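You operate a simulated robot arm through the tools that you are given. There is no shell and no other tool.

You are at the controls of a simulated robot arm. One attempt, no reset.

JOB
Tighten the black bolt's nut to 10 Nm on the nut runner.
Fine: holder switch on HOLD for the run, back to FREE once it stops; at most two presses of the start button; the bolt stays in the socket; the direction switch and the other bolts end as they began.

It is judged by the outcome, as a careful person would: the job done as asked, and still so three seconds after it is handed in. It fails if anything else is knocked over, pushed out of place, dropped, spilled or broken.

ROBOT AND FRAMES
A 6-joint arm with a two-finger gripper, fixed in place. Base frame: the origin is at the foot of the arm, x ahead of it, y to its left, z up; the work surface is at about z = 2. Readings come in mm, degrees, newtons and seconds.
With the tool pointing down near the work surface it reaches from about 180 to 480 mm from the base axis. Its first joint turns from -66.0 to 66.0 degrees. Payload 1.76 kg.
The tool frame sits at the grasp point between the pads (the TCP): z along the fingers, y along the line on which they close. The tips reach 29 mm beyond it. The gripper opens to 82 mm. The gripper's body begins 58 mm behind the TCP.
Orientation is that of the tool frame in the base frame, as a unit quaternion [x, y, z, w]. With the fingers straight down and closing along the base's y, the tool's x points along the base's -x, its y along +y and its z along -z.

CONTROLS
- The arm moves only by the tool nudge_tool. Its argument "moves" is a list of rows, each an object of numbers (a shift or turn left out is 0, a gripper value left out holds the last): "jaw": the closure in counts, from 0 (fully open) to 255 (shut); "dx", "dy", "dz": the shift along the tool's x, y, z in units of 250 mm (1.0 is 250 mm); "rx", "ry", "rz": the turn, a rotation vector about the tool's x, y, z in units of 90 degrees (1.0 is 90 degrees). In form: [{"jaw": .., "dx": .., "dy": .., "dz": .., "rx": .., "ry": .., "rz": ..}, ...]. A call has 1 to 20 rows; each row is the pose to reach, as a shift and turn from the pose commanded when the call began, along the tool's axes at that moment. A call with a number of a shift or a turn outside -1 to 1 is refused whole. A row lasts 0.2 s, in which the tool goes at most 50 mm and 8.6 degrees; a call with a longer step from one row to the next is refused whole, and so is a gripper value outside its range. A pose out of reach is approached as far as the arm can. The call stops where the force on the tool passes 40 N (or 10 N more than at its start, if that is more) or the arm is blocked; 0.2 s more then pass. Each finger halts on what it meets, pressing with about 22 N; the grip force reading is that of the motor and also rises with nothing between the fingers. The clock runs only during rows and for 0.2 s after the last one: add rows that repeat a pose to give the fingers time. The reply holds the time, the measured pose of the TCP, the force on the tool along the base axes, the opening and the grip force, in the units named above and with some noise, with the torque about the TCP (base axes, N m) and any sound that the robot's microphone picked up, and new pictures: "show" is both (left out), scene, wrist or none.
- Cameras (640 x 400 px; columns grow to the right, rows downward): "scene" is fixed at [62.1, 336.6, 428.9]; the picture's right is [-0.69, -0.72, 0.00], its down [-0.39, 0.37, -0.84] and it looks along [0.61, -0.58, -0.54] (base axes); focal length 216 px, centre (320, 200). "wrist" rides on the gripper at [79, 4, -89] in the tool frame; the picture's right is [-0.05, 1.00, 0.00], its down [-0.71, -0.04, -0.71] and it looks along [-0.71, -0.04, 0.71] (tool axes); focal length 256 px, centre (320, 200). There is no depth. A picture from a camera that has moved, and an enlarged one, comes with that camera's place and axes in the base frame and with its lens.
- zoom(camera, box): a new picture of the part [left, top, right, bottom] of that camera's present view, enlarged. No time passes.
- hand_in(): hands the job in; it is judged then, once.

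Places have to be worked out from the pictures, the camera data and where the tool is seen. Open the gripper and draw the arm clear of the work before you hand the job in, unless the task says otherwise.

The tools are called after ">>>" by a JSON object that holds its "api" and its "payload". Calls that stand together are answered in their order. nudge_tool: Moves the arm, as the interface text tells. Its arguments: {"type":"object","properties":{"moves":{"type":"array","items":{"type":"object","properties":{"jaw":{"type":"number"},"dx":{"type":"number"},"dy":{"type":"number"},"dz":{"type":"number"},"rx":{"type":"number"},"ry":{"type":"number"},"rz":{"type":"number"}}}},"show":{"type":"string","enum":["both","scene","wrist","none"]}},"required":["moves"]} The other tools are called the same way: zoom (camera, box) takes an enlarged picture of a part of a camera's view; hand_in () hands the job in.

At the start:

```text
time: 0.0
position: [242.2, 14.8, 329.4]
ee_rot: [0.0, 1.0, -0.001, 0.002]
contact_force: [-0.1, 0.2, 0.2]
torque: [0.04, 0.02, -0.01]
finger_gap: 82.1
gripper_force: 0.1
```

scene: 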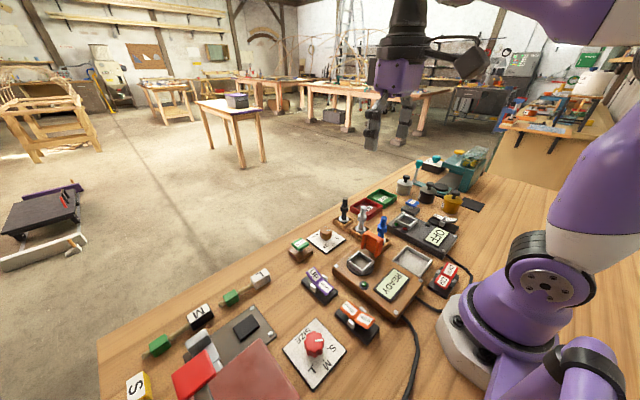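
wrist: 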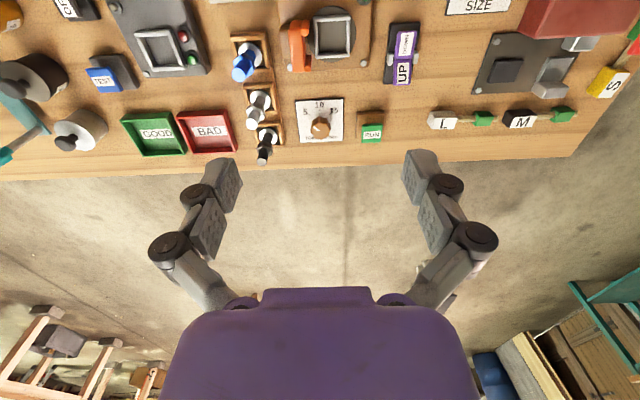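

I'll begin by enlarging the views to identify the bolts, nut runner, switches and dial.

>>> {"api": "zoom", "payload": {"camera": "scene", "box": [280, 150, 480, 275]}}

>>> {"api": "zoom", "payload": {"camera": "scene", "box": [270, 220, 470, 345]}}

>>> {"api": "zoom", "payload": {"camera": "wrist", "box": [220, 0, 440, 170]}}

>>> {"api": "zoom", "payload": {"camera": "wrist", "box": [0, 0, 260, 170]}}

>>> {"api": "zoom", "payload": {"camera": "scene", "box": [120, 250, 370, 400]}}

```text
3.20 times, centred on (380, 212) of scene
camera zoom: at [62.1, 336.6, 428.9], right [-0.69, -0.72, 0.0], down [-0.39, 0.37, -0.84], along [0.61, -0.58, -0.54], focal length 691 px, centre (128, 160)
```

zoom: 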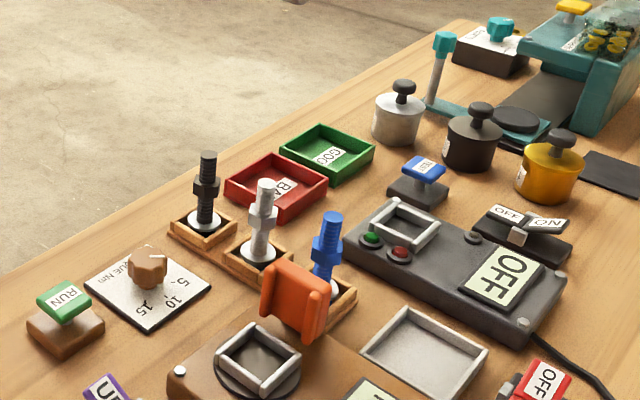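

```text
3.20 times, centred on (370, 282) of scene
camera zoom: at [62.1, 336.6, 428.9], right [-0.69, -0.72, 0.0], down [-0.39, 0.37, -0.84], along [0.61, -0.58, -0.54], focal length 691 px, centre (160, -64)
```

zoom: 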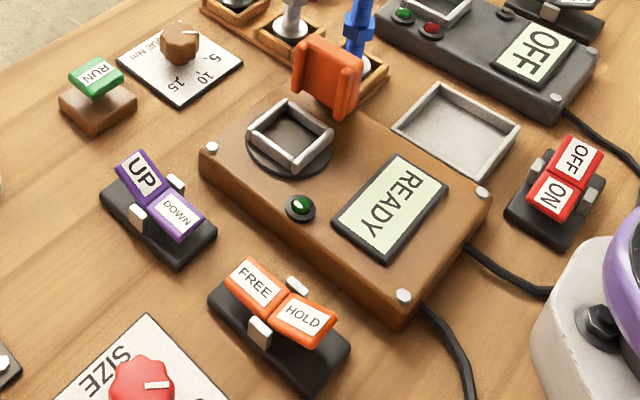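

```text
2.35 times, centred on (330, 85) of wrist
camera zoom: at [162.4, 18.9, 418.1], right [0.05, 1.0, 0.0], down [0.7, -0.04, 0.71], along [0.71, -0.04, -0.7], focal length 602 px, centre (296, 471)
```

zoom: 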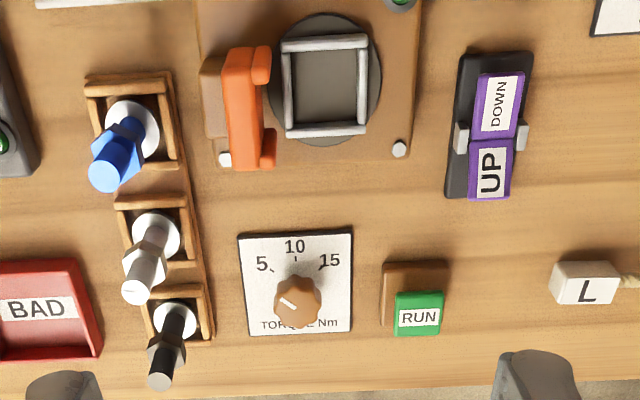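

```text
2.35 times, centred on (130, 85) of wrist
camera zoom: at [162.4, 18.9, 418.1], right [0.05, 1.0, 0.0], down [0.7, -0.04, 0.71], along [0.71, -0.04, -0.7], focal length 602 px, centre (767, 471)
```

zoom: 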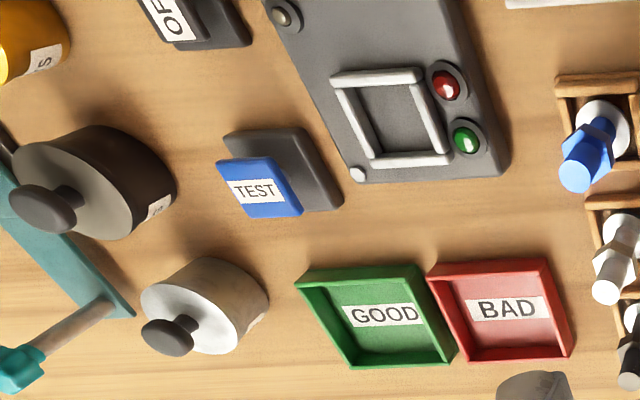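

```text
2.56 times, centred on (245, 325) of scene
camera zoom: at [62.1, 336.6, 428.9], right [-0.69, -0.72, 0.0], down [-0.39, 0.37, -0.84], along [0.61, -0.58, -0.54], focal length 553 px, centre (512, -120)
```

zoom: 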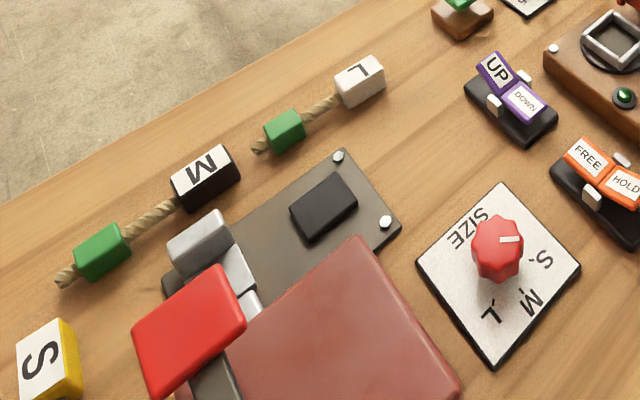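

The nut runner seems to be the brown box with the READY display and orange holder, and the black bolt stands at the far end of the rack. I'll zoom in tighter to read switch states and the dial pointer.

>>> {"api": "zoom", "payload": {"camera": "scene", "box": [300, 220, 360, 258]}}

>>> {"api": "zoom", "payload": {"camera": "scene", "box": [330, 190, 400, 234]}}

>>> {"api": "zoom", "payload": {"camera": "scene", "box": [295, 255, 390, 345]}}

>>> {"api": "zoom", "payload": {"camera": "scene", "box": [330, 230, 440, 310]}}

>>> {"api": "zoom", "payload": {"camera": "wrist", "box": [290, 80, 400, 155]}}

>>> {"api": "zoom", "payload": {"camera": "wrist", "box": [225, 25, 305, 170]}}

```text
10.53 times, centred on (330, 239) of scene
camera zoom: at [62.1, 336.6, 428.9], right [-0.69, -0.72, 0.0], down [-0.39, 0.37, -0.84], along [0.61, -0.58, -0.54], focal length 2273 px, centre (215, -210)
```

zoom: 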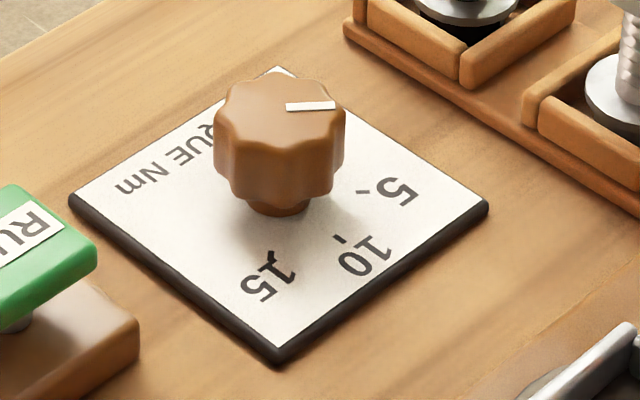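

```text
9.09 times, centred on (365, 212) of scene
camera zoom: at [62.1, 336.6, 428.9], right [-0.69, -0.72, 0.0], down [-0.39, 0.37, -0.84], along [0.61, -0.58, -0.54], focal length 1963 px, centre (-89, 91)
```

zoom: 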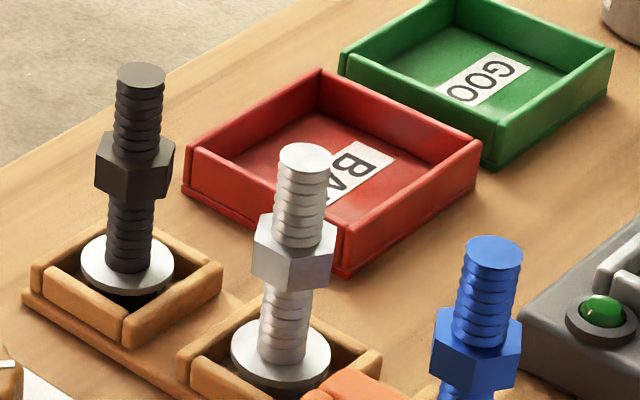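

```text
4.44 times, centred on (342, 300) of scene
camera zoom: at [62.1, 336.6, 428.9], right [-0.69, -0.72, 0.0], down [-0.39, 0.37, -0.84], along [0.61, -0.58, -0.54], focal length 960 px, centre (220, -244)
```

zoom: 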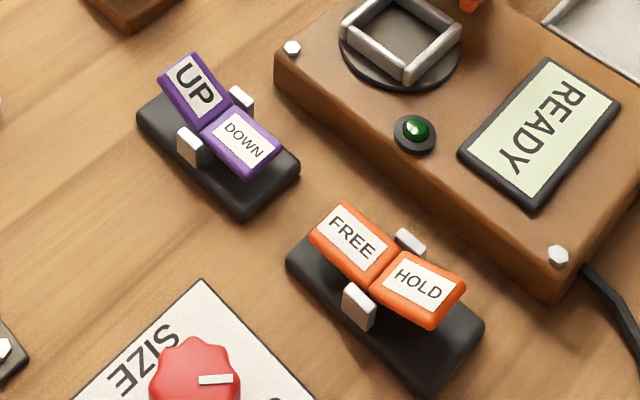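

```text
5.00 times, centred on (385, 270) of scene
camera zoom: at [62.1, 336.6, 428.9], right [-0.69, -0.72, 0.0], down [-0.39, 0.37, -0.84], along [0.61, -0.58, -0.54], focal length 1080 px, centre (-5, -150)
```

zoom: 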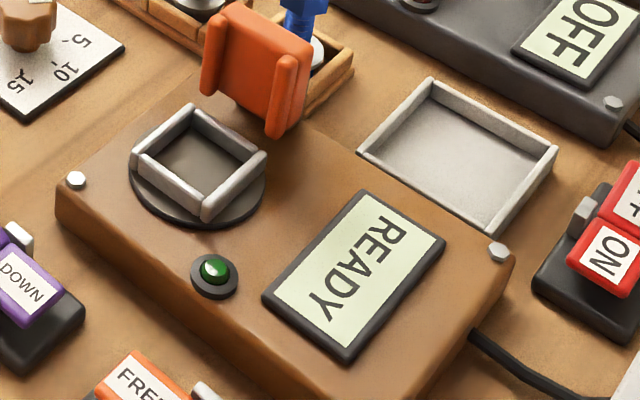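

```text
5.33 times, centred on (345, 118) of wrist
camera zoom: at [162.4, 18.9, 418.1], right [0.05, 1.0, 0.0], down [0.7, -0.04, 0.71], along [0.71, -0.04, -0.7], focal length 1365 px, centre (187, 640)
```

zoom: 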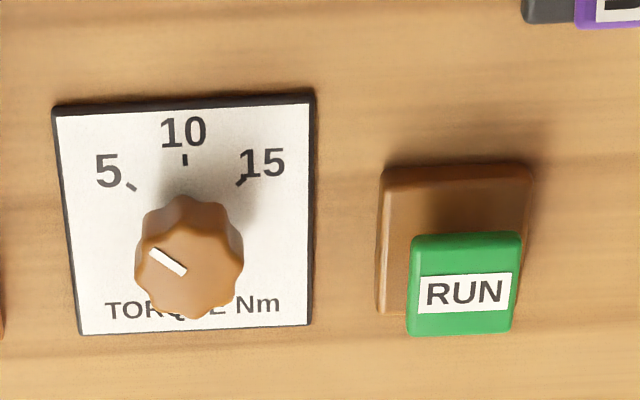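

```text
2.76 times, centred on (265, 98) of wrist
camera zoom: at [162.4, 18.9, 418.1], right [0.05, 1.0, 0.0], down [0.7, -0.04, 0.71], along [0.71, -0.04, -0.7], focal length 706 px, centre (472, 483)
```

zoom: 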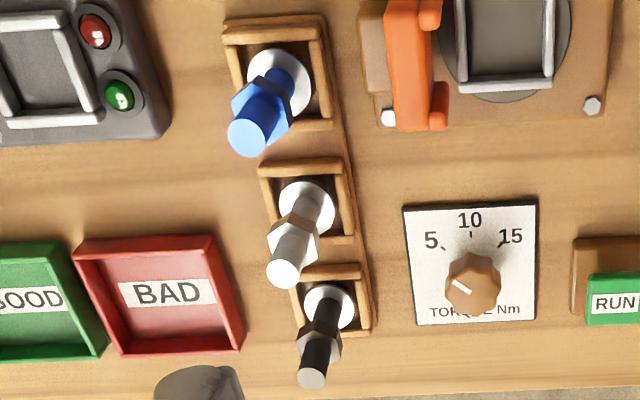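

The dial pointer is on 5 (10 faces the robot), FREE and DOWN look pressed, and the display reads READY. I'll move to a lower viewpoint over the rack/dial area for closer pictures, keeping the tips well above everything (z tips ≈ 220).

>>> {"api": "nudge_tool", "payload": {"moves": [{"jaw": 0, "dx": -0.088, "dy": -0.075, "dz": 0.08}, {"dx": -0.176, "dy": -0.15, "dz": 0.16}, {"dx": -0.264, "dy": -0.225, "dz": 0.24}, {"dx": -0.352, "dy": -0.3, "dz": 0.318}], "show": "both"}}

```text
time: 1.0
position: [332.7, -60.7, 248.9]
ee_rot: [0.0, 1.0, 0.001, 0.002]
contact_force: [0.1, 0.1, -0.1]
torque: [-0.01, 0.03, -0.04]
finger_gap: 81.9
gripper_force: 0.1
camera wrist: at [252.2, -56.2, 337.9], right [0.05, 1.0, 0.0], down [0.7, -0.04, 0.71], along [0.71, -0.04, -0.71], focal length 256 px, centre (320, 200)
```

scene: 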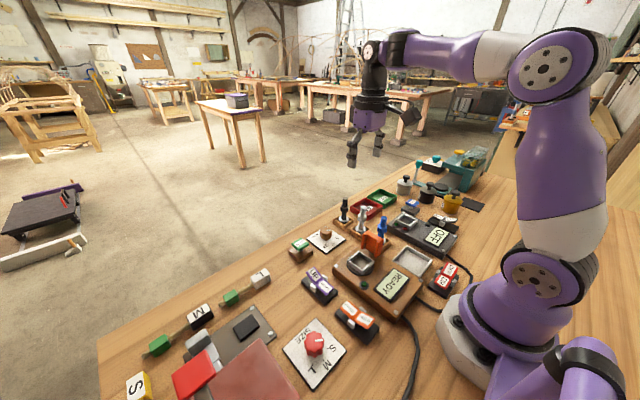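
wrist: 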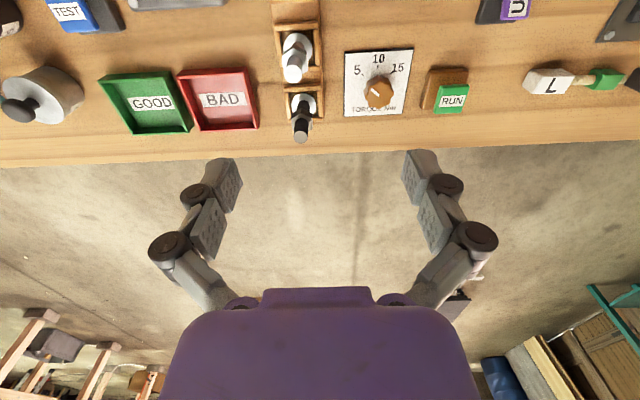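

Now zooming into the new wrist view for the black bolt and dial.

>>> {"api": "zoom", "payload": {"camera": "wrist", "box": [260, 20, 350, 150]}}

>>> {"api": "zoom", "payload": {"camera": "wrist", "box": [335, 40, 480, 130]}}

>>> {"api": "zoom", "payload": {"camera": "scene", "box": [420, 250, 480, 300]}}

```text
3.08 times, centred on (305, 85) of wrist
camera zoom: at [252.2, -56.2, 337.9], right [0.05, 1.0, 0.0], down [0.7, -0.04, 0.71], along [0.71, -0.04, -0.71], focal length 788 px, centre (366, 554)
```

zoom: 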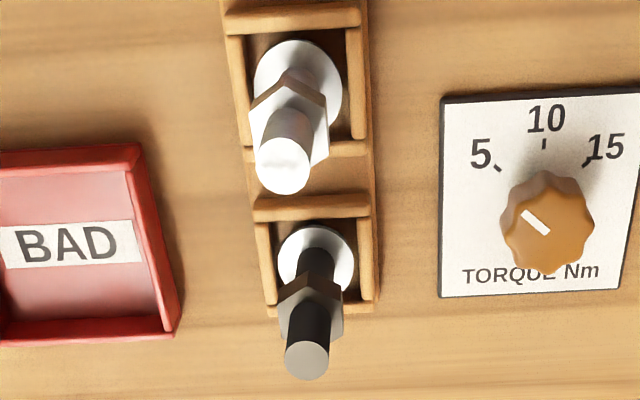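

```text
4.41 times, centred on (408, 85) of wrist
camera zoom: at [252.2, -56.2, 337.9], right [0.05, 1.0, 0.0], down [0.7, -0.04, 0.71], along [0.71, -0.04, -0.71], focal length 1130 px, centre (-66, 708)
```

zoom: 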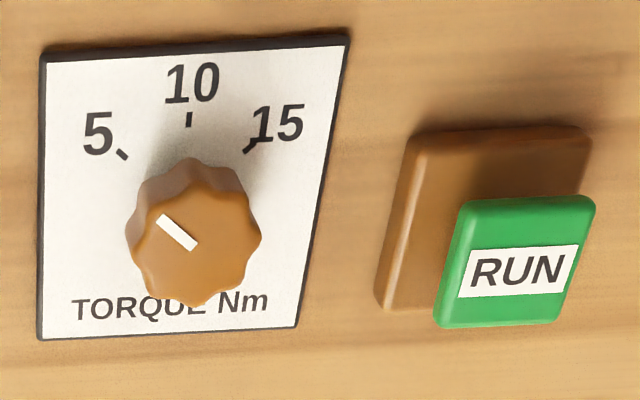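

```text
8.00 times, centred on (450, 275) of scene
camera zoom: at [62.1, 336.6, 428.9], right [-0.69, -0.72, 0.0], down [-0.39, 0.37, -0.84], along [0.61, -0.58, -0.54], focal length 1728 px, centre (-720, -400)
```

zoom: 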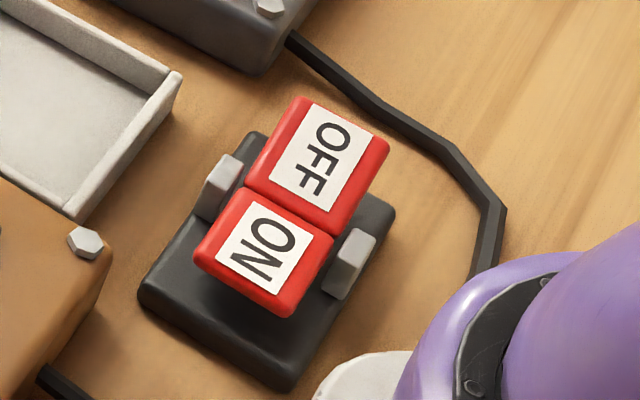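

The dial's centre works out to about (382, 8) with knob top near z≈30, and the pointer is ~50° anticlockwise of 10. I'll move above the dial (TCP z≈110) for a close look before gripping it.

>>> {"api": "nudge_tool", "payload": {"moves": [{"jaw": 0, "dx": -0.05, "dy": 0.0685, "dz": 0.139}, {"dx": -0.1, "dy": 0.137, "dz": 0.278}, {"dx": -0.15, "dy": 0.2055, "dz": 0.417}, {"dx": -0.2, "dy": 0.274, "dz": 0.557}, {"dx": -0.2, "dy": 0.274, "dz": 0.557}], "show": "both"}}

```text
time: 2.2
position: [381.0, 6.6, 110.7]
ee_rot: [0.0, 1.0, 0.0, 0.001]
contact_force: [0.0, 0.2, 0.3]
torque: [-0.03, 0.02, -0.01]
finger_gap: 82.2
gripper_force: 0.1
camera wrist: at [301.0, 10.7, 200.0], right [0.05, 1.0, 0.0], down [0.7, -0.04, 0.71], along [0.71, -0.04, -0.7], focal length 256 px, centre (320, 200)
```

scene: 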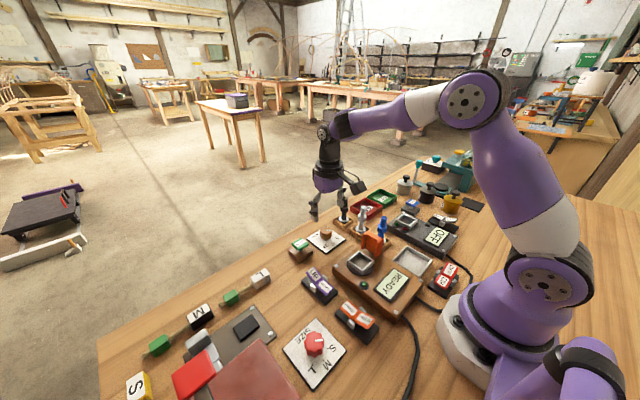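
wrist: 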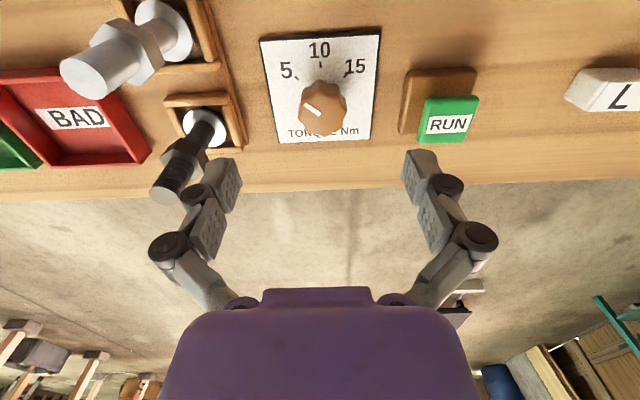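

The knob is nearly centred between the fingers. I'll zoom to pin its centre and the marks more exactly.

>>> {"api": "zoom", "payload": {"camera": "wrist", "box": [250, 25, 400, 150]}}

>>> {"api": "zoom", "payload": {"camera": "wrist", "box": [380, 50, 500, 150]}}

>>> {"api": "zoom", "payload": {"camera": "wrist", "box": [50, 0, 250, 210]}}

```text
3.20 times, centred on (325, 88) of wrist
camera zoom: at [301.0, 10.7, 200.0], right [0.05, 1.0, 0.0], down [0.7, -0.04, 0.71], along [0.71, -0.04, -0.7], focal length 819 px, centre (304, 560)
```

zoom: 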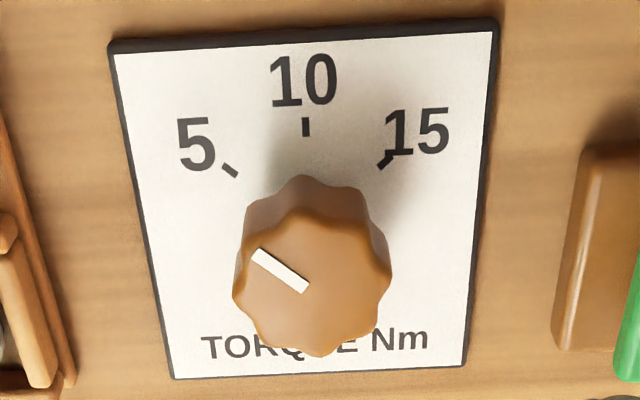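

```text
4.00 times, centred on (440, 100) of wrist
camera zoom: at [301.0, 10.7, 200.0], right [0.05, 1.0, 0.0], down [0.7, -0.04, 0.71], along [0.71, -0.04, -0.7], focal length 1024 px, centre (-160, 600)
```

zoom: 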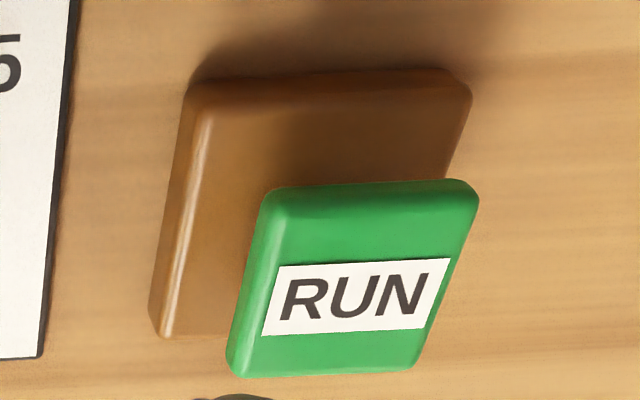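

```text
1.90 times, centred on (150, 105) of wrist
camera zoom: at [301.0, 10.7, 200.0], right [0.05, 1.0, 0.0], down [0.7, -0.04, 0.71], along [0.71, -0.04, -0.7], focal length 488 px, centre (644, 381)
```

zoom: 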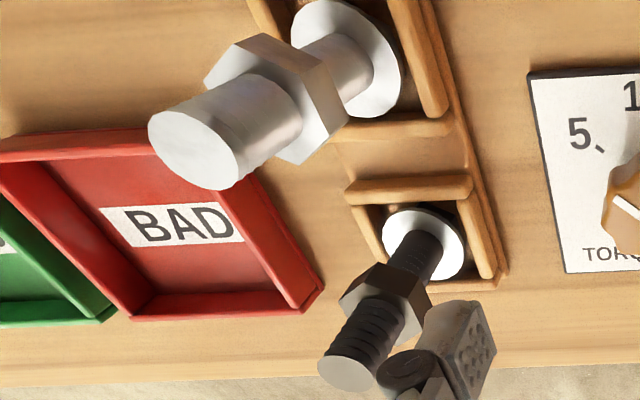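

Plate centre computes to about (382.5, 8.5) with knob top near z≈35. I'll shift by ~1.5 mm in x and ~1.8 mm in y and descend so the tips reach z≈15 around the knob, still open.

>>> {"api": "nudge_tool", "payload": {"moves": [{"jaw": 0, "dx": -0.006, "dy": 0.007, "dz": 0.0}, {"dx": -0.006, "dy": 0.007, "dz": 0.13}, {"dx": -0.006, "dy": 0.007, "dz": 0.264}, {"dx": -0.006, "dy": 0.007, "dz": 0.264}], "show": "both"}}

```text
time: 3.2
position: [383.5, 10.3, 47.2]
ee_rot: [0.0, 1.0, 0.0, 0.002]
contact_force: [0.9, -0.5, -0.1]
torque: [0.0, 0.0, -0.01]
finger_gap: 82.1
gripper_force: 0.0
camera wrist: at [303.0, 13.9, 136.7], right [0.05, 1.0, 0.0], down [0.7, -0.04, 0.71], along [0.71, -0.04, -0.7], focal length 256 px, centre (320, 200)
```

scene: 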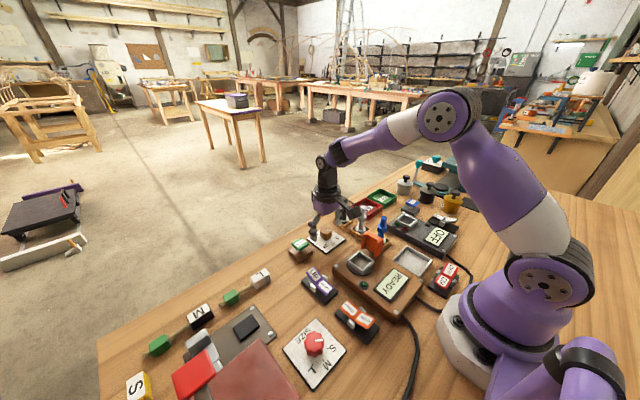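
wrist: 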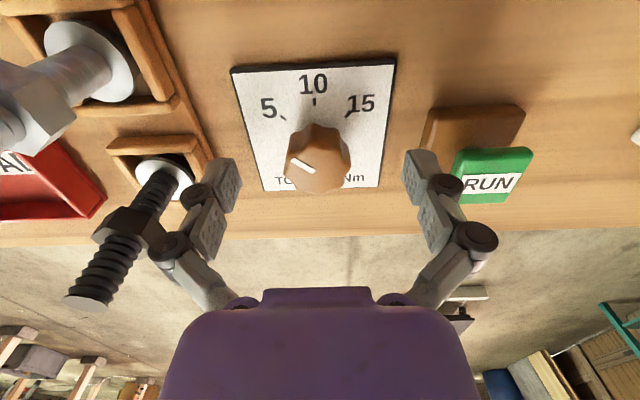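

Knob is between the fingers; zooming to check centring before closing.

>>> {"api": "zoom", "payload": {"camera": "wrist", "box": [200, 60, 440, 210]}}

>>> {"api": "zoom", "payload": {"camera": "scene", "box": [285, 195, 375, 265]}}

```text
2.67 times, centred on (320, 135) of wrist
camera zoom: at [303.0, 13.9, 136.7], right [0.05, 1.0, 0.0], down [0.7, -0.04, 0.71], along [0.71, -0.04, -0.7], focal length 683 px, centre (320, 373)
```

zoom: 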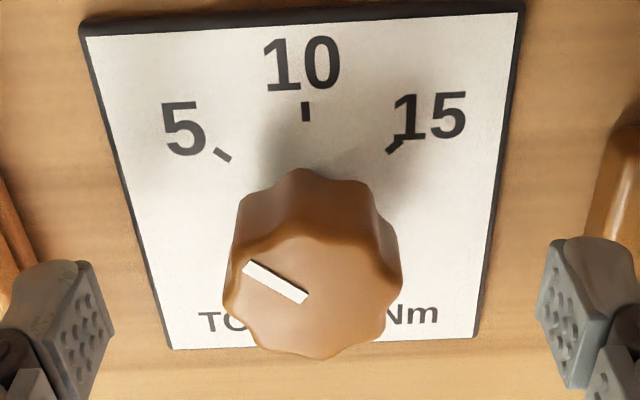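

```text
5.71 times, centred on (330, 230) of scene
camera zoom: at [62.1, 336.6, 428.9], right [-0.69, -0.72, 0.0], down [-0.39, 0.37, -0.84], along [0.61, -0.58, -0.54], focal length 1234 px, centre (263, 29)
```

zoom: 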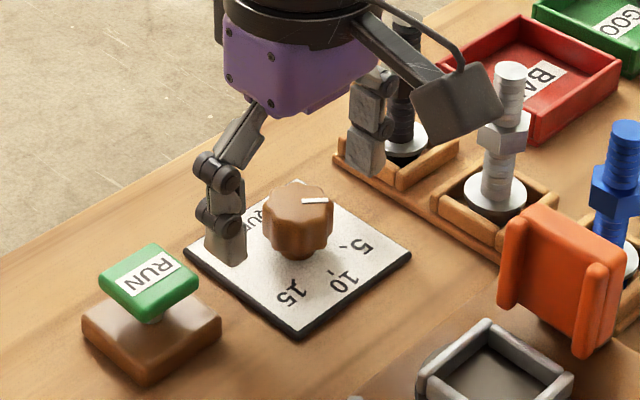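

The knob centre is about 1.8 mm to −y of the finger midpoint. I'll correct that and close on the knob.

>>> {"api": "nudge_tool", "payload": {"moves": [{"jaw": 0, "dx": 0.004, "dy": -0.007}, {"jaw": 0, "dx": 0.004, "dy": -0.007}, {"jaw": 255, "dx": 0.004, "dy": -0.007}, {"jaw": 255, "dx": 0.004, "dy": -0.007}, {"jaw": 255, "dx": 0.004, "dy": -0.007}], "show": "both"}}

```text
time: 4.4
position: [383.8, 7.6, 47.3]
ee_rot: [0.001, 1.0, 0.0, 0.004]
contact_force: [-4.2, -5.4, 32.5]
torque: [-0.16, 0.03, -0.01]
finger_gap: 32.0
gripper_force: 36.2
camera wrist: at [302.8, 12.3, 137.0], right [0.05, 1.0, 0.0], down [0.7, -0.04, 0.71], along [0.71, -0.04, -0.7], focal length 256 px, centre (320, 200)
```

scene: 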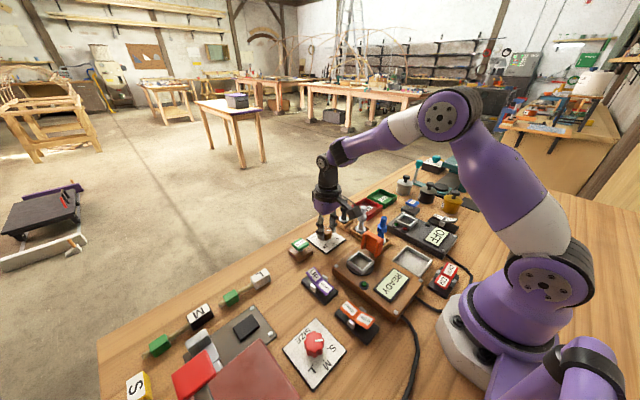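
wrist: 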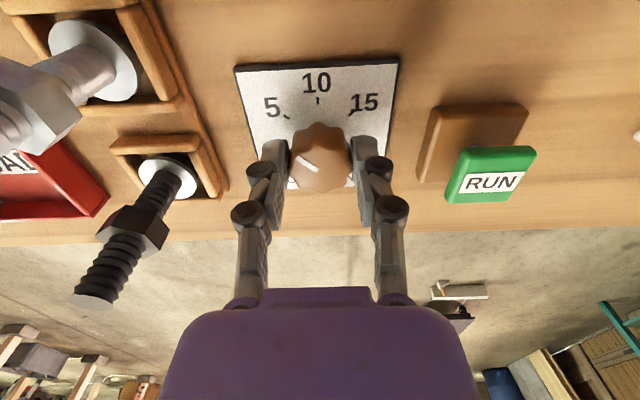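

There's a 32 N upward push after closing at a gap of 32 mm; I'll look closely at how the fingers sit on the knob before turning.

>>> {"api": "zoom", "payload": {"camera": "scene", "box": [295, 200, 365, 260]}}

>>> {"api": "zoom", "payload": {"camera": "wrist", "box": [220, 60, 420, 220]}}

```text
6.67 times, centred on (330, 230) of scene
camera zoom: at [62.0, 336.6, 429.0], right [-0.69, -0.72, 0.0], down [-0.39, 0.37, -0.84], along [0.61, -0.58, -0.54], focal length 1440 px, centre (253, 0)
```

zoom: 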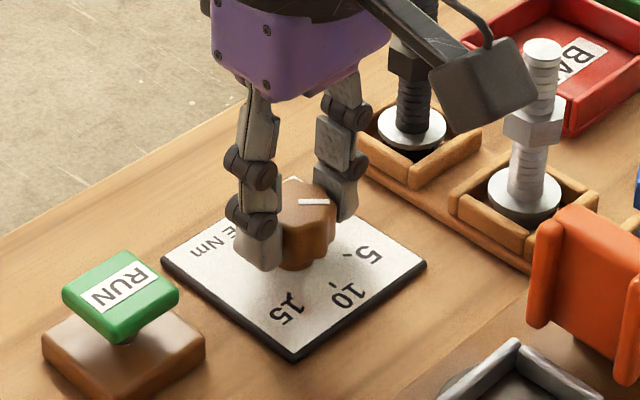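

```text
2.50 times, centred on (320, 140) of wrist
camera zoom: at [302.8, 12.3, 137.0], right [0.05, 1.0, 0.0], down [0.7, -0.04, 0.71], along [0.71, -0.04, -0.7], focal length 640 px, centre (320, 350)
```

zoom: 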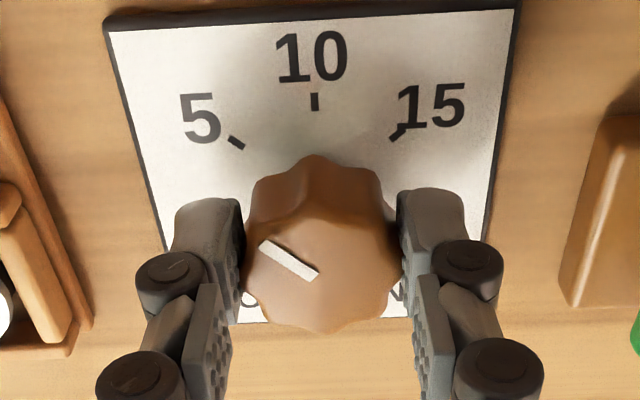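

The tips sit at z≈18, clear of the plate, so the push is from the squeeze on the knob. I'll ease up 1.5 mm and turn about 25° clockwise (tool +rz) as a first step, then check.

>>> {"api": "nudge_tool", "payload": {"moves": [{"jaw": 255, "dz": -0.006}, {"dz": -0.006, "rz": 0.07}, {"dz": -0.006, "rz": 0.14}, {"dz": -0.006, "rz": 0.21}, {"dz": -0.006, "rz": 0.28}], "show": "wrist"}}

>>> {"api": "zoom", "payload": {"camera": "scene", "box": [295, 200, 365, 260]}}

```text
time: 5.6
position: [382.7, 8.1, 48.0]
ee_rot: [0.219, 0.976, 0.001, 0.004]
contact_force: [13.9, -5.5, 28.2]
torque: [-0.28, -0.5, 0.02]
finger_gap: 32.2
gripper_force: 35.6
camera wrist: at [312.1, 46.5, 136.8], right [0.48, 0.88, 0.0], down [0.62, -0.34, 0.71], along [0.63, -0.34, -0.7], focal length 256 px, centre (320, 200)
```

wrist: 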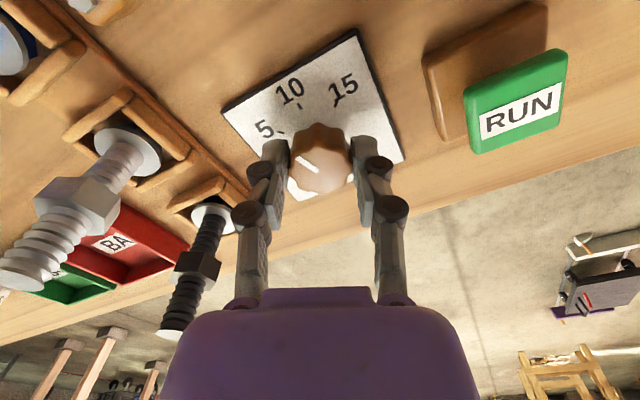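

```text
6.67 times, centred on (330, 230) of scene
camera zoom: at [62.0, 336.6, 428.9], right [-0.69, -0.72, 0.0], down [-0.39, 0.37, -0.84], along [0.61, -0.58, -0.54], focal length 1440 px, centre (253, 0)
```

zoom: 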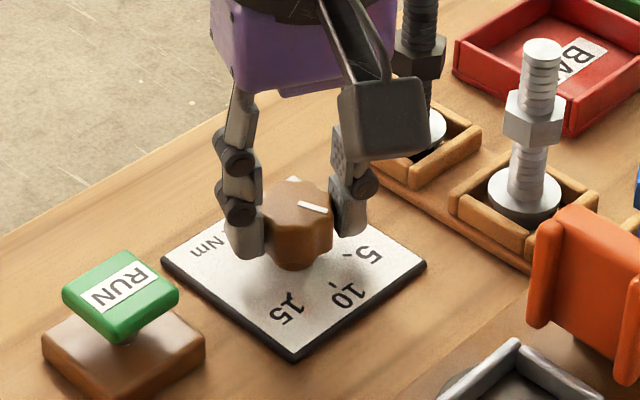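

The knob follows the gripper (25° so far). The marks sit at about ±50°, so I'll turn a further ~24.8° to bring the pointer to 10.

>>> {"api": "nudge_tool", "payload": {"moves": [{"jaw": 255, "rz": 0.07}, {"rz": 0.14}, {"rz": 0.21}, {"rz": 0.276}, {"rz": 0.276}], "show": "wrist"}}

>>> {"api": "zoom", "payload": {"camera": "scene", "box": [295, 200, 365, 260]}}

>>> {"api": "zoom", "payload": {"camera": "wrist", "box": [220, 30, 420, 220]}}

```text
time: 6.8
position: [383.2, 9.3, 46.3]
ee_rot: [0.423, 0.906, 0.003, 0.005]
contact_force: [21.5, 14.3, 21.3]
torque: [0.61, -0.39, 0.01]
finger_gap: 32.0
gripper_force: 35.7
camera wrist: at [334.3, 72.8, 136.5], right [0.8, 0.6, 0.01], down [0.42, -0.57, 0.71], along [0.43, -0.56, -0.7], focal length 256 px, centre (320, 200)
```

wrist: 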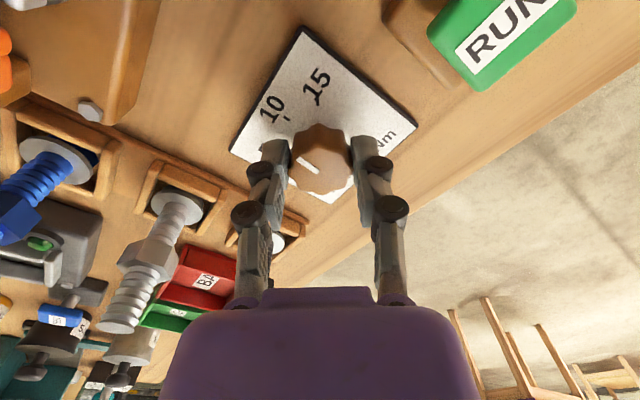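

```text
6.67 times, centred on (330, 230) of scene
camera zoom: at [62.0, 336.6, 429.0], right [-0.69, -0.72, 0.0], down [-0.39, 0.37, -0.84], along [0.61, -0.58, -0.54], focal length 1440 px, centre (253, 0)
```

zoom: 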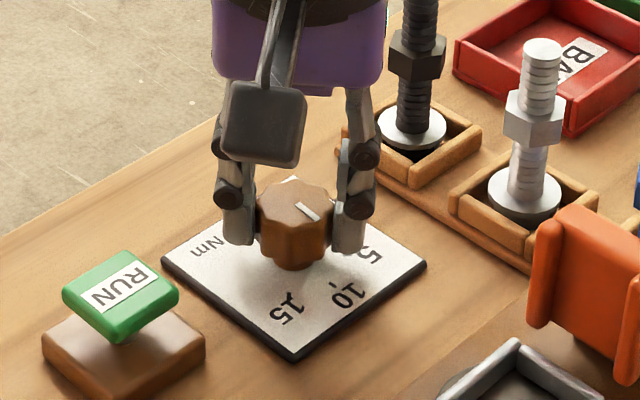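

```text
2.11 times, centred on (320, 125) of wrist
camera zoom: at [334.3, 72.8, 136.5], right [0.8, 0.6, 0.01], down [0.42, -0.57, 0.71], along [0.43, -0.56, -0.7], focal length 539 px, centre (320, 358)
```

zoom: 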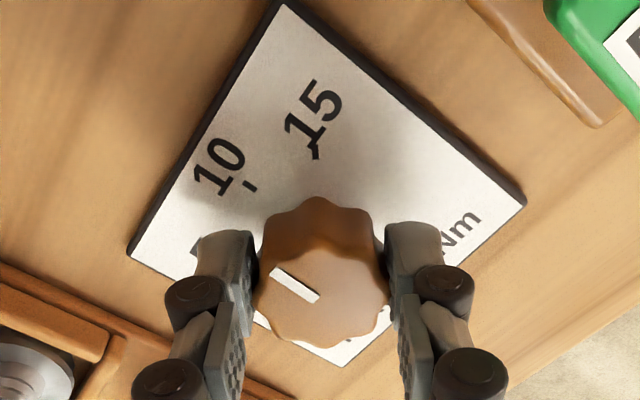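

The knob has turned ~50° with the gripper. I'll release, lift straight up, then rotate back to look at the pointer.

>>> {"api": "nudge_tool", "payload": {"moves": [{"jaw": 0}, {"jaw": 0}, {"jaw": 0}, {"jaw": 0, "dz": -0.15}, {"jaw": 0, "dz": -0.3}, {"dz": -0.3, "rz": -0.09}, {"dz": -0.3, "rz": -0.18}, {"dz": -0.3, "rz": -0.27}, {"dz": -0.3, "rz": -0.36}, {"dz": -0.3, "rz": -0.45}, {"dz": -0.3, "rz": -0.54}, {"dz": -0.3, "rz": -0.556}, {"dz": -0.3, "rz": -0.556}], "show": "wrist"}}

>>> {"api": "zoom", "payload": {"camera": "wrist", "box": [250, 20, 400, 150]}}

>>> {"api": "zoom", "payload": {"camera": "scene", "box": [300, 220, 360, 258]}}

```text
time: 9.6
position: [381.3, 9.2, 121.0]
ee_rot: [0.0, 1.0, 0.001, 0.003]
contact_force: [0.7, 0.5, -0.1]
torque: [0.02, 0.0, -0.02]
finger_gap: 82.0
gripper_force: 0.0
camera wrist: at [301.4, 13.1, 210.6], right [0.05, 1.0, 0.0], down [0.7, -0.04, 0.71], along [0.71, -0.04, -0.7], focal length 256 px, centre (320, 200)
```

wrist: 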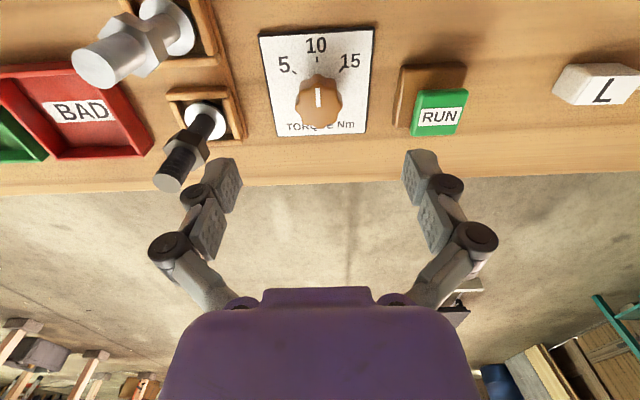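

```text
3.08 times, centred on (325, 85) of wrist
camera zoom: at [301.4, 13.1, 210.6], right [0.05, 1.0, 0.0], down [0.7, -0.04, 0.71], along [0.71, -0.04, -0.7], focal length 788 px, centre (305, 554)
```

zoom: 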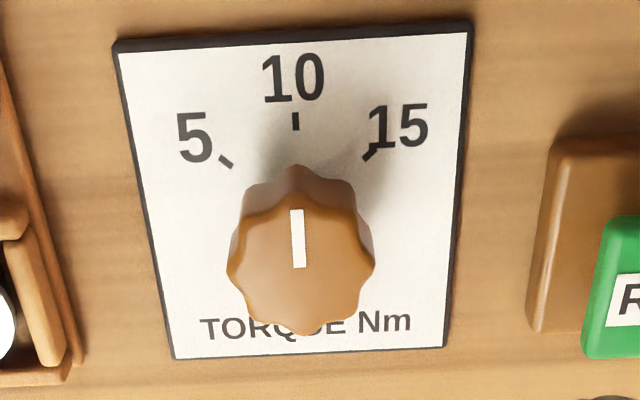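

```text
10.53 times, centred on (330, 239) of scene
camera zoom: at [62.1, 336.6, 428.9], right [-0.69, -0.72, 0.0], down [-0.39, 0.37, -0.84], along [0.61, -0.58, -0.54], focal length 2273 px, centre (215, -210)
```

zoom: 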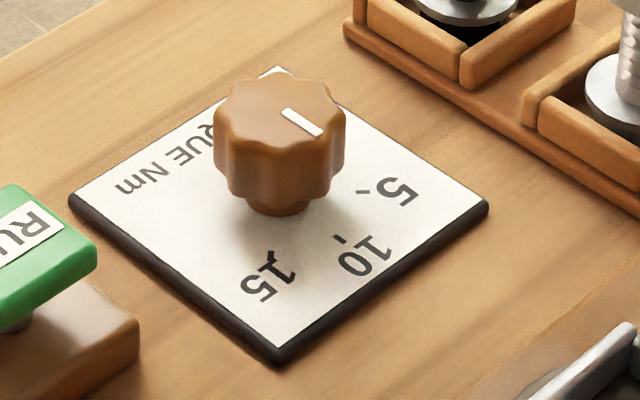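

The pointer now sits exactly on 10. Next I'll go above the black bolt (≈(400, −85)) with tips about 30 mm above its top to inspect it and the rack.

>>> {"api": "nudge_tool", "payload": {"moves": [{"jaw": 0, "dx": -0.01, "dy": -0.03, "dz": -0.116}, {"dx": -0.04, "dy": -0.2, "dz": -0.116}, {"dx": -0.076, "dy": -0.377, "dz": -0.116}, {"dx": -0.076, "dy": -0.377, "dz": -0.116}], "show": "both"}}

>>> {"api": "zoom", "payload": {"camera": "wrist", "box": [220, 20, 420, 180]}}

>>> {"api": "zoom", "payload": {"camera": "scene", "box": [300, 170, 390, 250]}}

```text
time: 10.6
position: [402.8, -90.0, 153.2]
ee_rot: [0.0, 1.0, 0.001, 0.001]
contact_force: [-0.4, -0.6, 0.4]
torque: [-0.03, 0.0, -0.03]
finger_gap: 82.1
gripper_force: 0.1
camera wrist: at [322.3, -85.2, 242.2], right [0.05, 1.0, 0.0], down [0.7, -0.04, 0.71], along [0.71, -0.04, -0.7], focal length 256 px, centre (320, 200)
```

scene: 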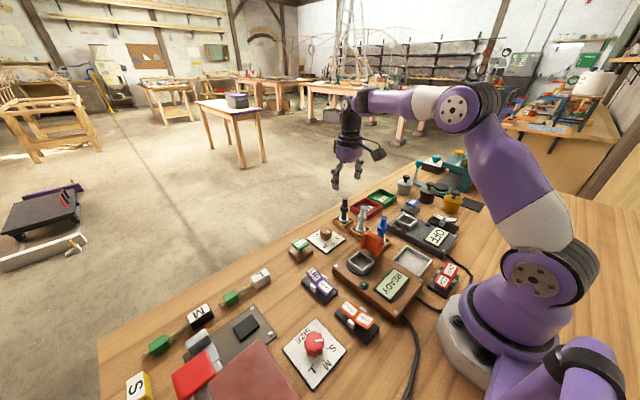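
wrist: 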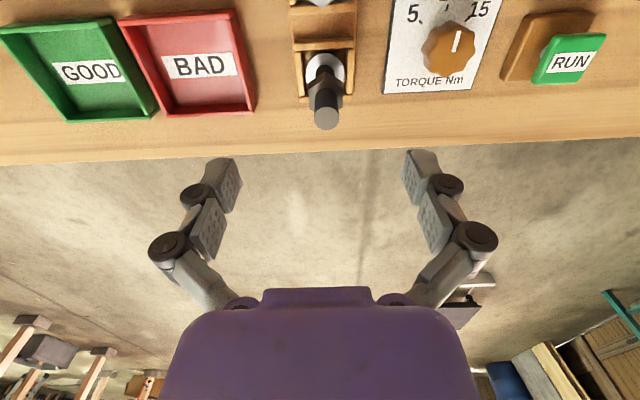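

```text
2.50 times, centred on (320, 100) of wrist
camera zoom: at [322.3, -85.2, 242.2], right [0.05, 1.0, 0.0], down [0.7, -0.04, 0.71], along [0.71, -0.04, -0.7], focal length 640 px, centre (320, 450)
```

zoom: 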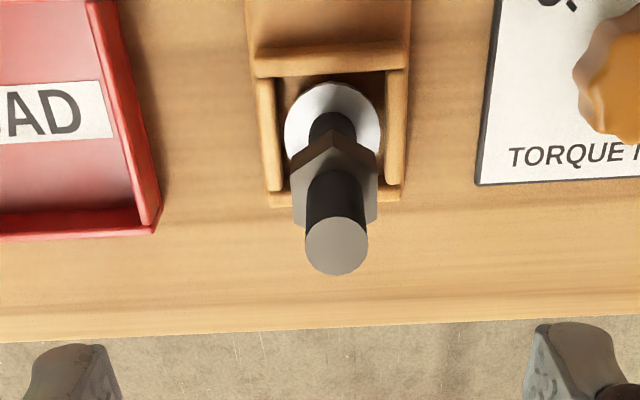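

```text
5.00 times, centred on (345, 210) of scene
camera zoom: at [62.1, 336.6, 428.9], right [-0.69, -0.72, 0.0], down [-0.39, 0.37, -0.84], along [0.61, -0.58, -0.54], focal length 1080 px, centre (195, 150)
```

zoom: 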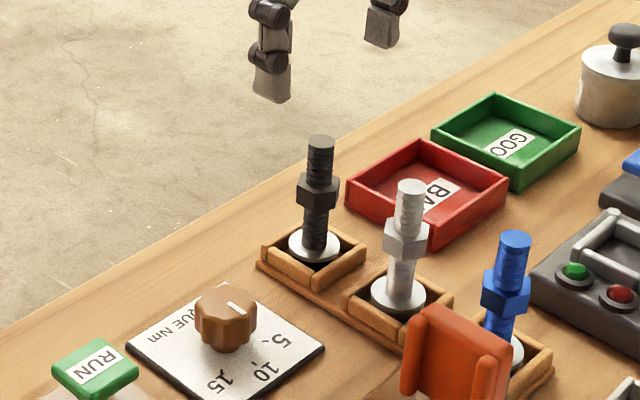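

The black bolt stands at about (399, −85), top z≈93, nut roughly z 46–66 with flats facing ±y. Before picking it I'll survey the nut runner, holder and switches from above the near side.

>>> {"api": "nudge_tool", "payload": {"moves": [{"jaw": 0, "dx": 0.13, "dy": 0.08, "dz": -0.04}, {"dx": 0.26, "dy": 0.17, "dz": -0.08}, {"dx": 0.39, "dy": 0.25, "dz": -0.12}, {"dx": 0.52, "dy": 0.34, "dz": -0.16}, {"dx": 0.65, "dy": 0.43, "dz": -0.19}, {"dx": 0.8, "dy": 0.52, "dz": -0.19}, {"dx": 0.8, "dy": 0.52, "dz": -0.19}], "show": "both"}}

>>> {"api": "zoom", "payload": {"camera": "wrist", "box": [200, 0, 500, 190]}}

```text
time: 12.2
position: [203.3, 40.7, 196.5]
ee_rot: [0.0, 1.0, 0.001, 0.002]
contact_force: [-0.3, 0.5, 0.4]
torque: [-0.03, 0.02, 0.02]
finger_gap: 82.0
gripper_force: 0.0
camera wrist: at [123.1, 45.9, 285.2], right [0.05, 1.0, 0.0], down [0.7, -0.04, 0.71], along [0.71, -0.04, -0.7], focal length 256 px, centre (320, 200)
```

scene: 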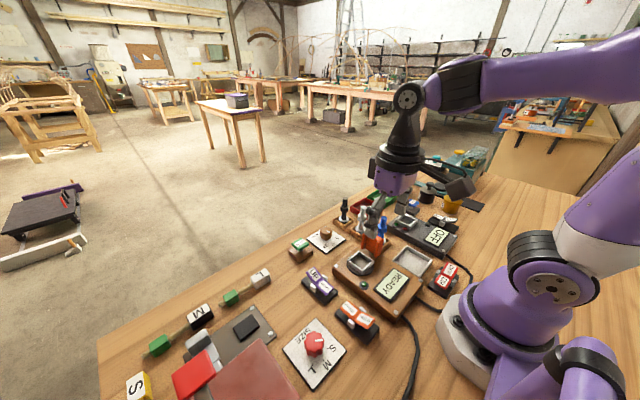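
wrist: 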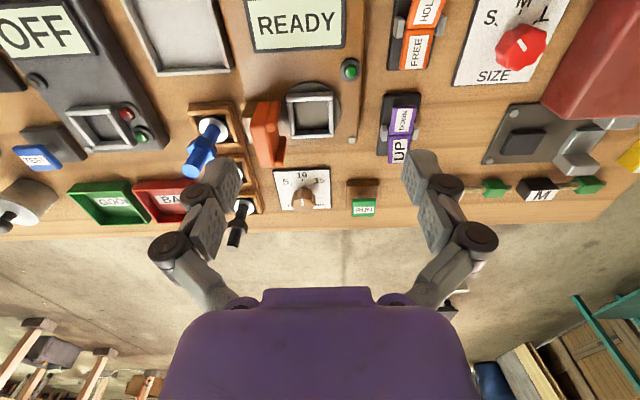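

```text
2.11 times, centred on (350, 95) of wrist
camera zoom: at [123.1, 45.9, 285.2], right [0.05, 1.0, 0.0], down [0.7, -0.04, 0.71], along [0.71, -0.04, -0.7], focal length 539 px, centre (257, 421)
```

zoom: 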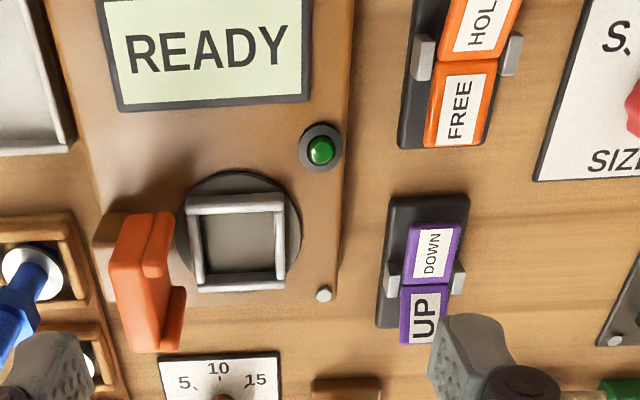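

Good overview. Zooming in on the socket/holder and the two switches.

>>> {"api": "zoom", "payload": {"camera": "wrist", "box": [235, 60, 365, 175]}}

>>> {"api": "zoom", "payload": {"camera": "wrist", "box": [370, 0, 460, 75]}}

>>> {"api": "zoom", "payload": {"camera": "wrist", "box": [370, 85, 430, 170]}}

```text
3.48 times, centred on (300, 118) of wrist
camera zoom: at [123.1, 45.9, 285.2], right [0.05, 1.0, 0.0], down [0.7, -0.04, 0.71], along [0.71, -0.04, -0.7], focal length 890 px, centre (390, 487)
```

zoom: 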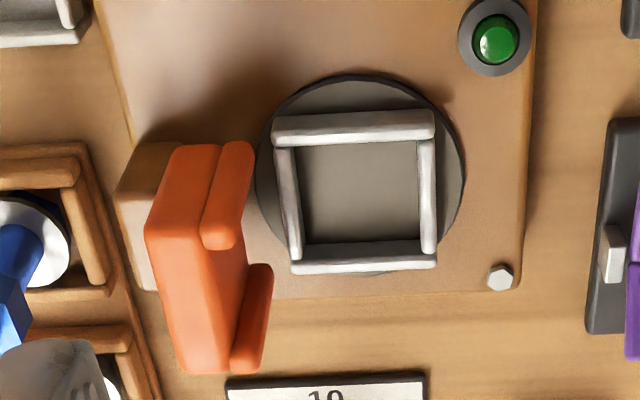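

```text
5.33 times, centred on (415, 38) of wrist
camera zoom: at [123.1, 45.9, 285.2], right [0.05, 1.0, 0.0], down [0.7, -0.04, 0.71], along [0.71, -0.04, -0.7], focal length 1365 px, centre (-187, 1067)
```

zoom: 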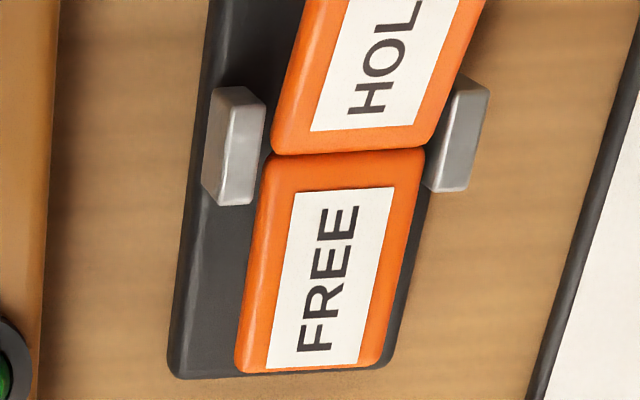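

```text
4.71 times, centred on (400, 128) of wrist
camera zoom: at [123.1, 45.9, 285.2], right [0.05, 1.0, 0.0], down [0.7, -0.04, 0.71], along [0.71, -0.04, -0.7], focal length 1205 px, centre (-56, 541)
```

zoom: 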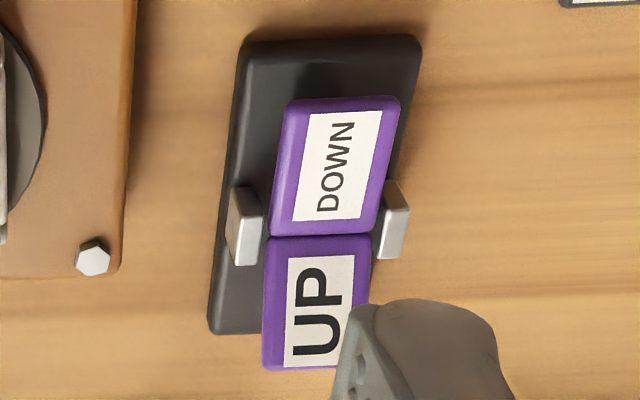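

FREE and DOWN are pressed (UP end overhangs, raised); the socket is a ~35 mm square at about (247, 30), with the holder's jaw standing at y≈0 up to z≈90–98. To keep the fingers away from the holder, I'll turn the gripper 90° to close along x, partly open, and go back above the black bolt.

>>> {"api": "nudge_tool", "payload": {"moves": [{"jaw": 140, "dx": -0.07, "dy": -0.045, "dz": -0.02, "rz": 0.09}, {"dx": -0.14, "dy": -0.09, "dz": -0.02, "rz": 0.18}, {"dx": -0.21, "dy": -0.135, "dz": -0.02, "rz": 0.27}, {"dx": -0.28, "dy": -0.18, "dz": -0.02, "rz": 0.36}, {"dx": -0.35, "dy": -0.225, "dz": -0.02, "rz": 0.45}, {"dx": -0.42, "dy": -0.27, "dz": -0.02, "rz": 0.54}, {"dx": -0.49, "dy": -0.315, "dz": -0.02, "rz": 0.63}, {"dx": -0.56, "dy": -0.36, "dz": -0.02, "rz": 0.72}, {"dx": -0.64, "dy": -0.41, "dz": -0.02, "rz": 0.81}, {"dx": -0.71, "dy": -0.46, "dz": -0.02, "rz": 0.9}, {"dx": -0.783, "dy": -0.503, "dz": -0.02, "rz": 0.99}, {"dx": -0.783, "dy": -0.503, "dz": -0.02, "rz": 1.0}, {"dx": -0.783, "dy": -0.503, "dz": -0.02, "rz": 1.0}], "show": "both"}}

```text
time: 15.0
position: [396.1, -81.4, 202.9]
ee_rot: [0.708, 0.706, 0.002, 0.001]
contact_force: [0.0, 0.3, -0.2]
torque: [0.01, -0.01, -0.01]
finger_gap: 37.1
gripper_force: 0.0
camera wrist: at [399.3, -2.1, 292.6], right [1.0, -0.05, 0.0], down [-0.04, -0.71, 0.71], along [-0.04, -0.71, -0.71], focal length 256 px, centre (320, 200)
```

scene: 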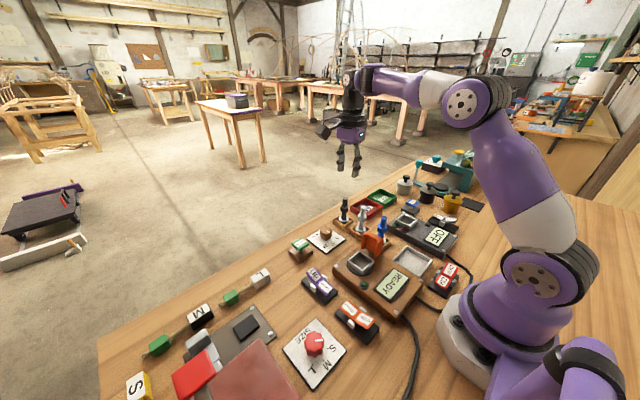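
wrist: 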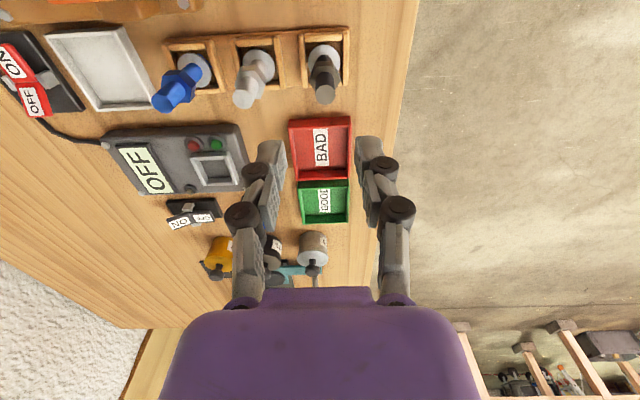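

Tool is rotated and the gap is 37 mm. Zooming to refine the black bolt's position.

>>> {"api": "zoom", "payload": {"camera": "wrist", "box": [280, 15, 370, 115]}}

```text
4.00 times, centred on (325, 65) of wrist
camera zoom: at [399.3, -2.1, 292.6], right [1.0, -0.05, 0.0], down [-0.04, -0.71, 0.71], along [-0.04, -0.71, -0.71], focal length 1024 px, centre (300, 740)
```

zoom: 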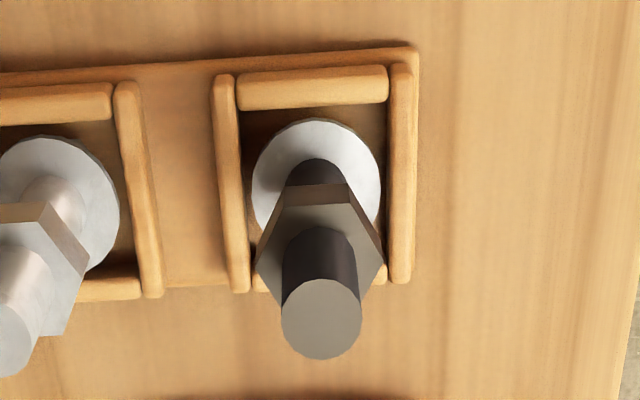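

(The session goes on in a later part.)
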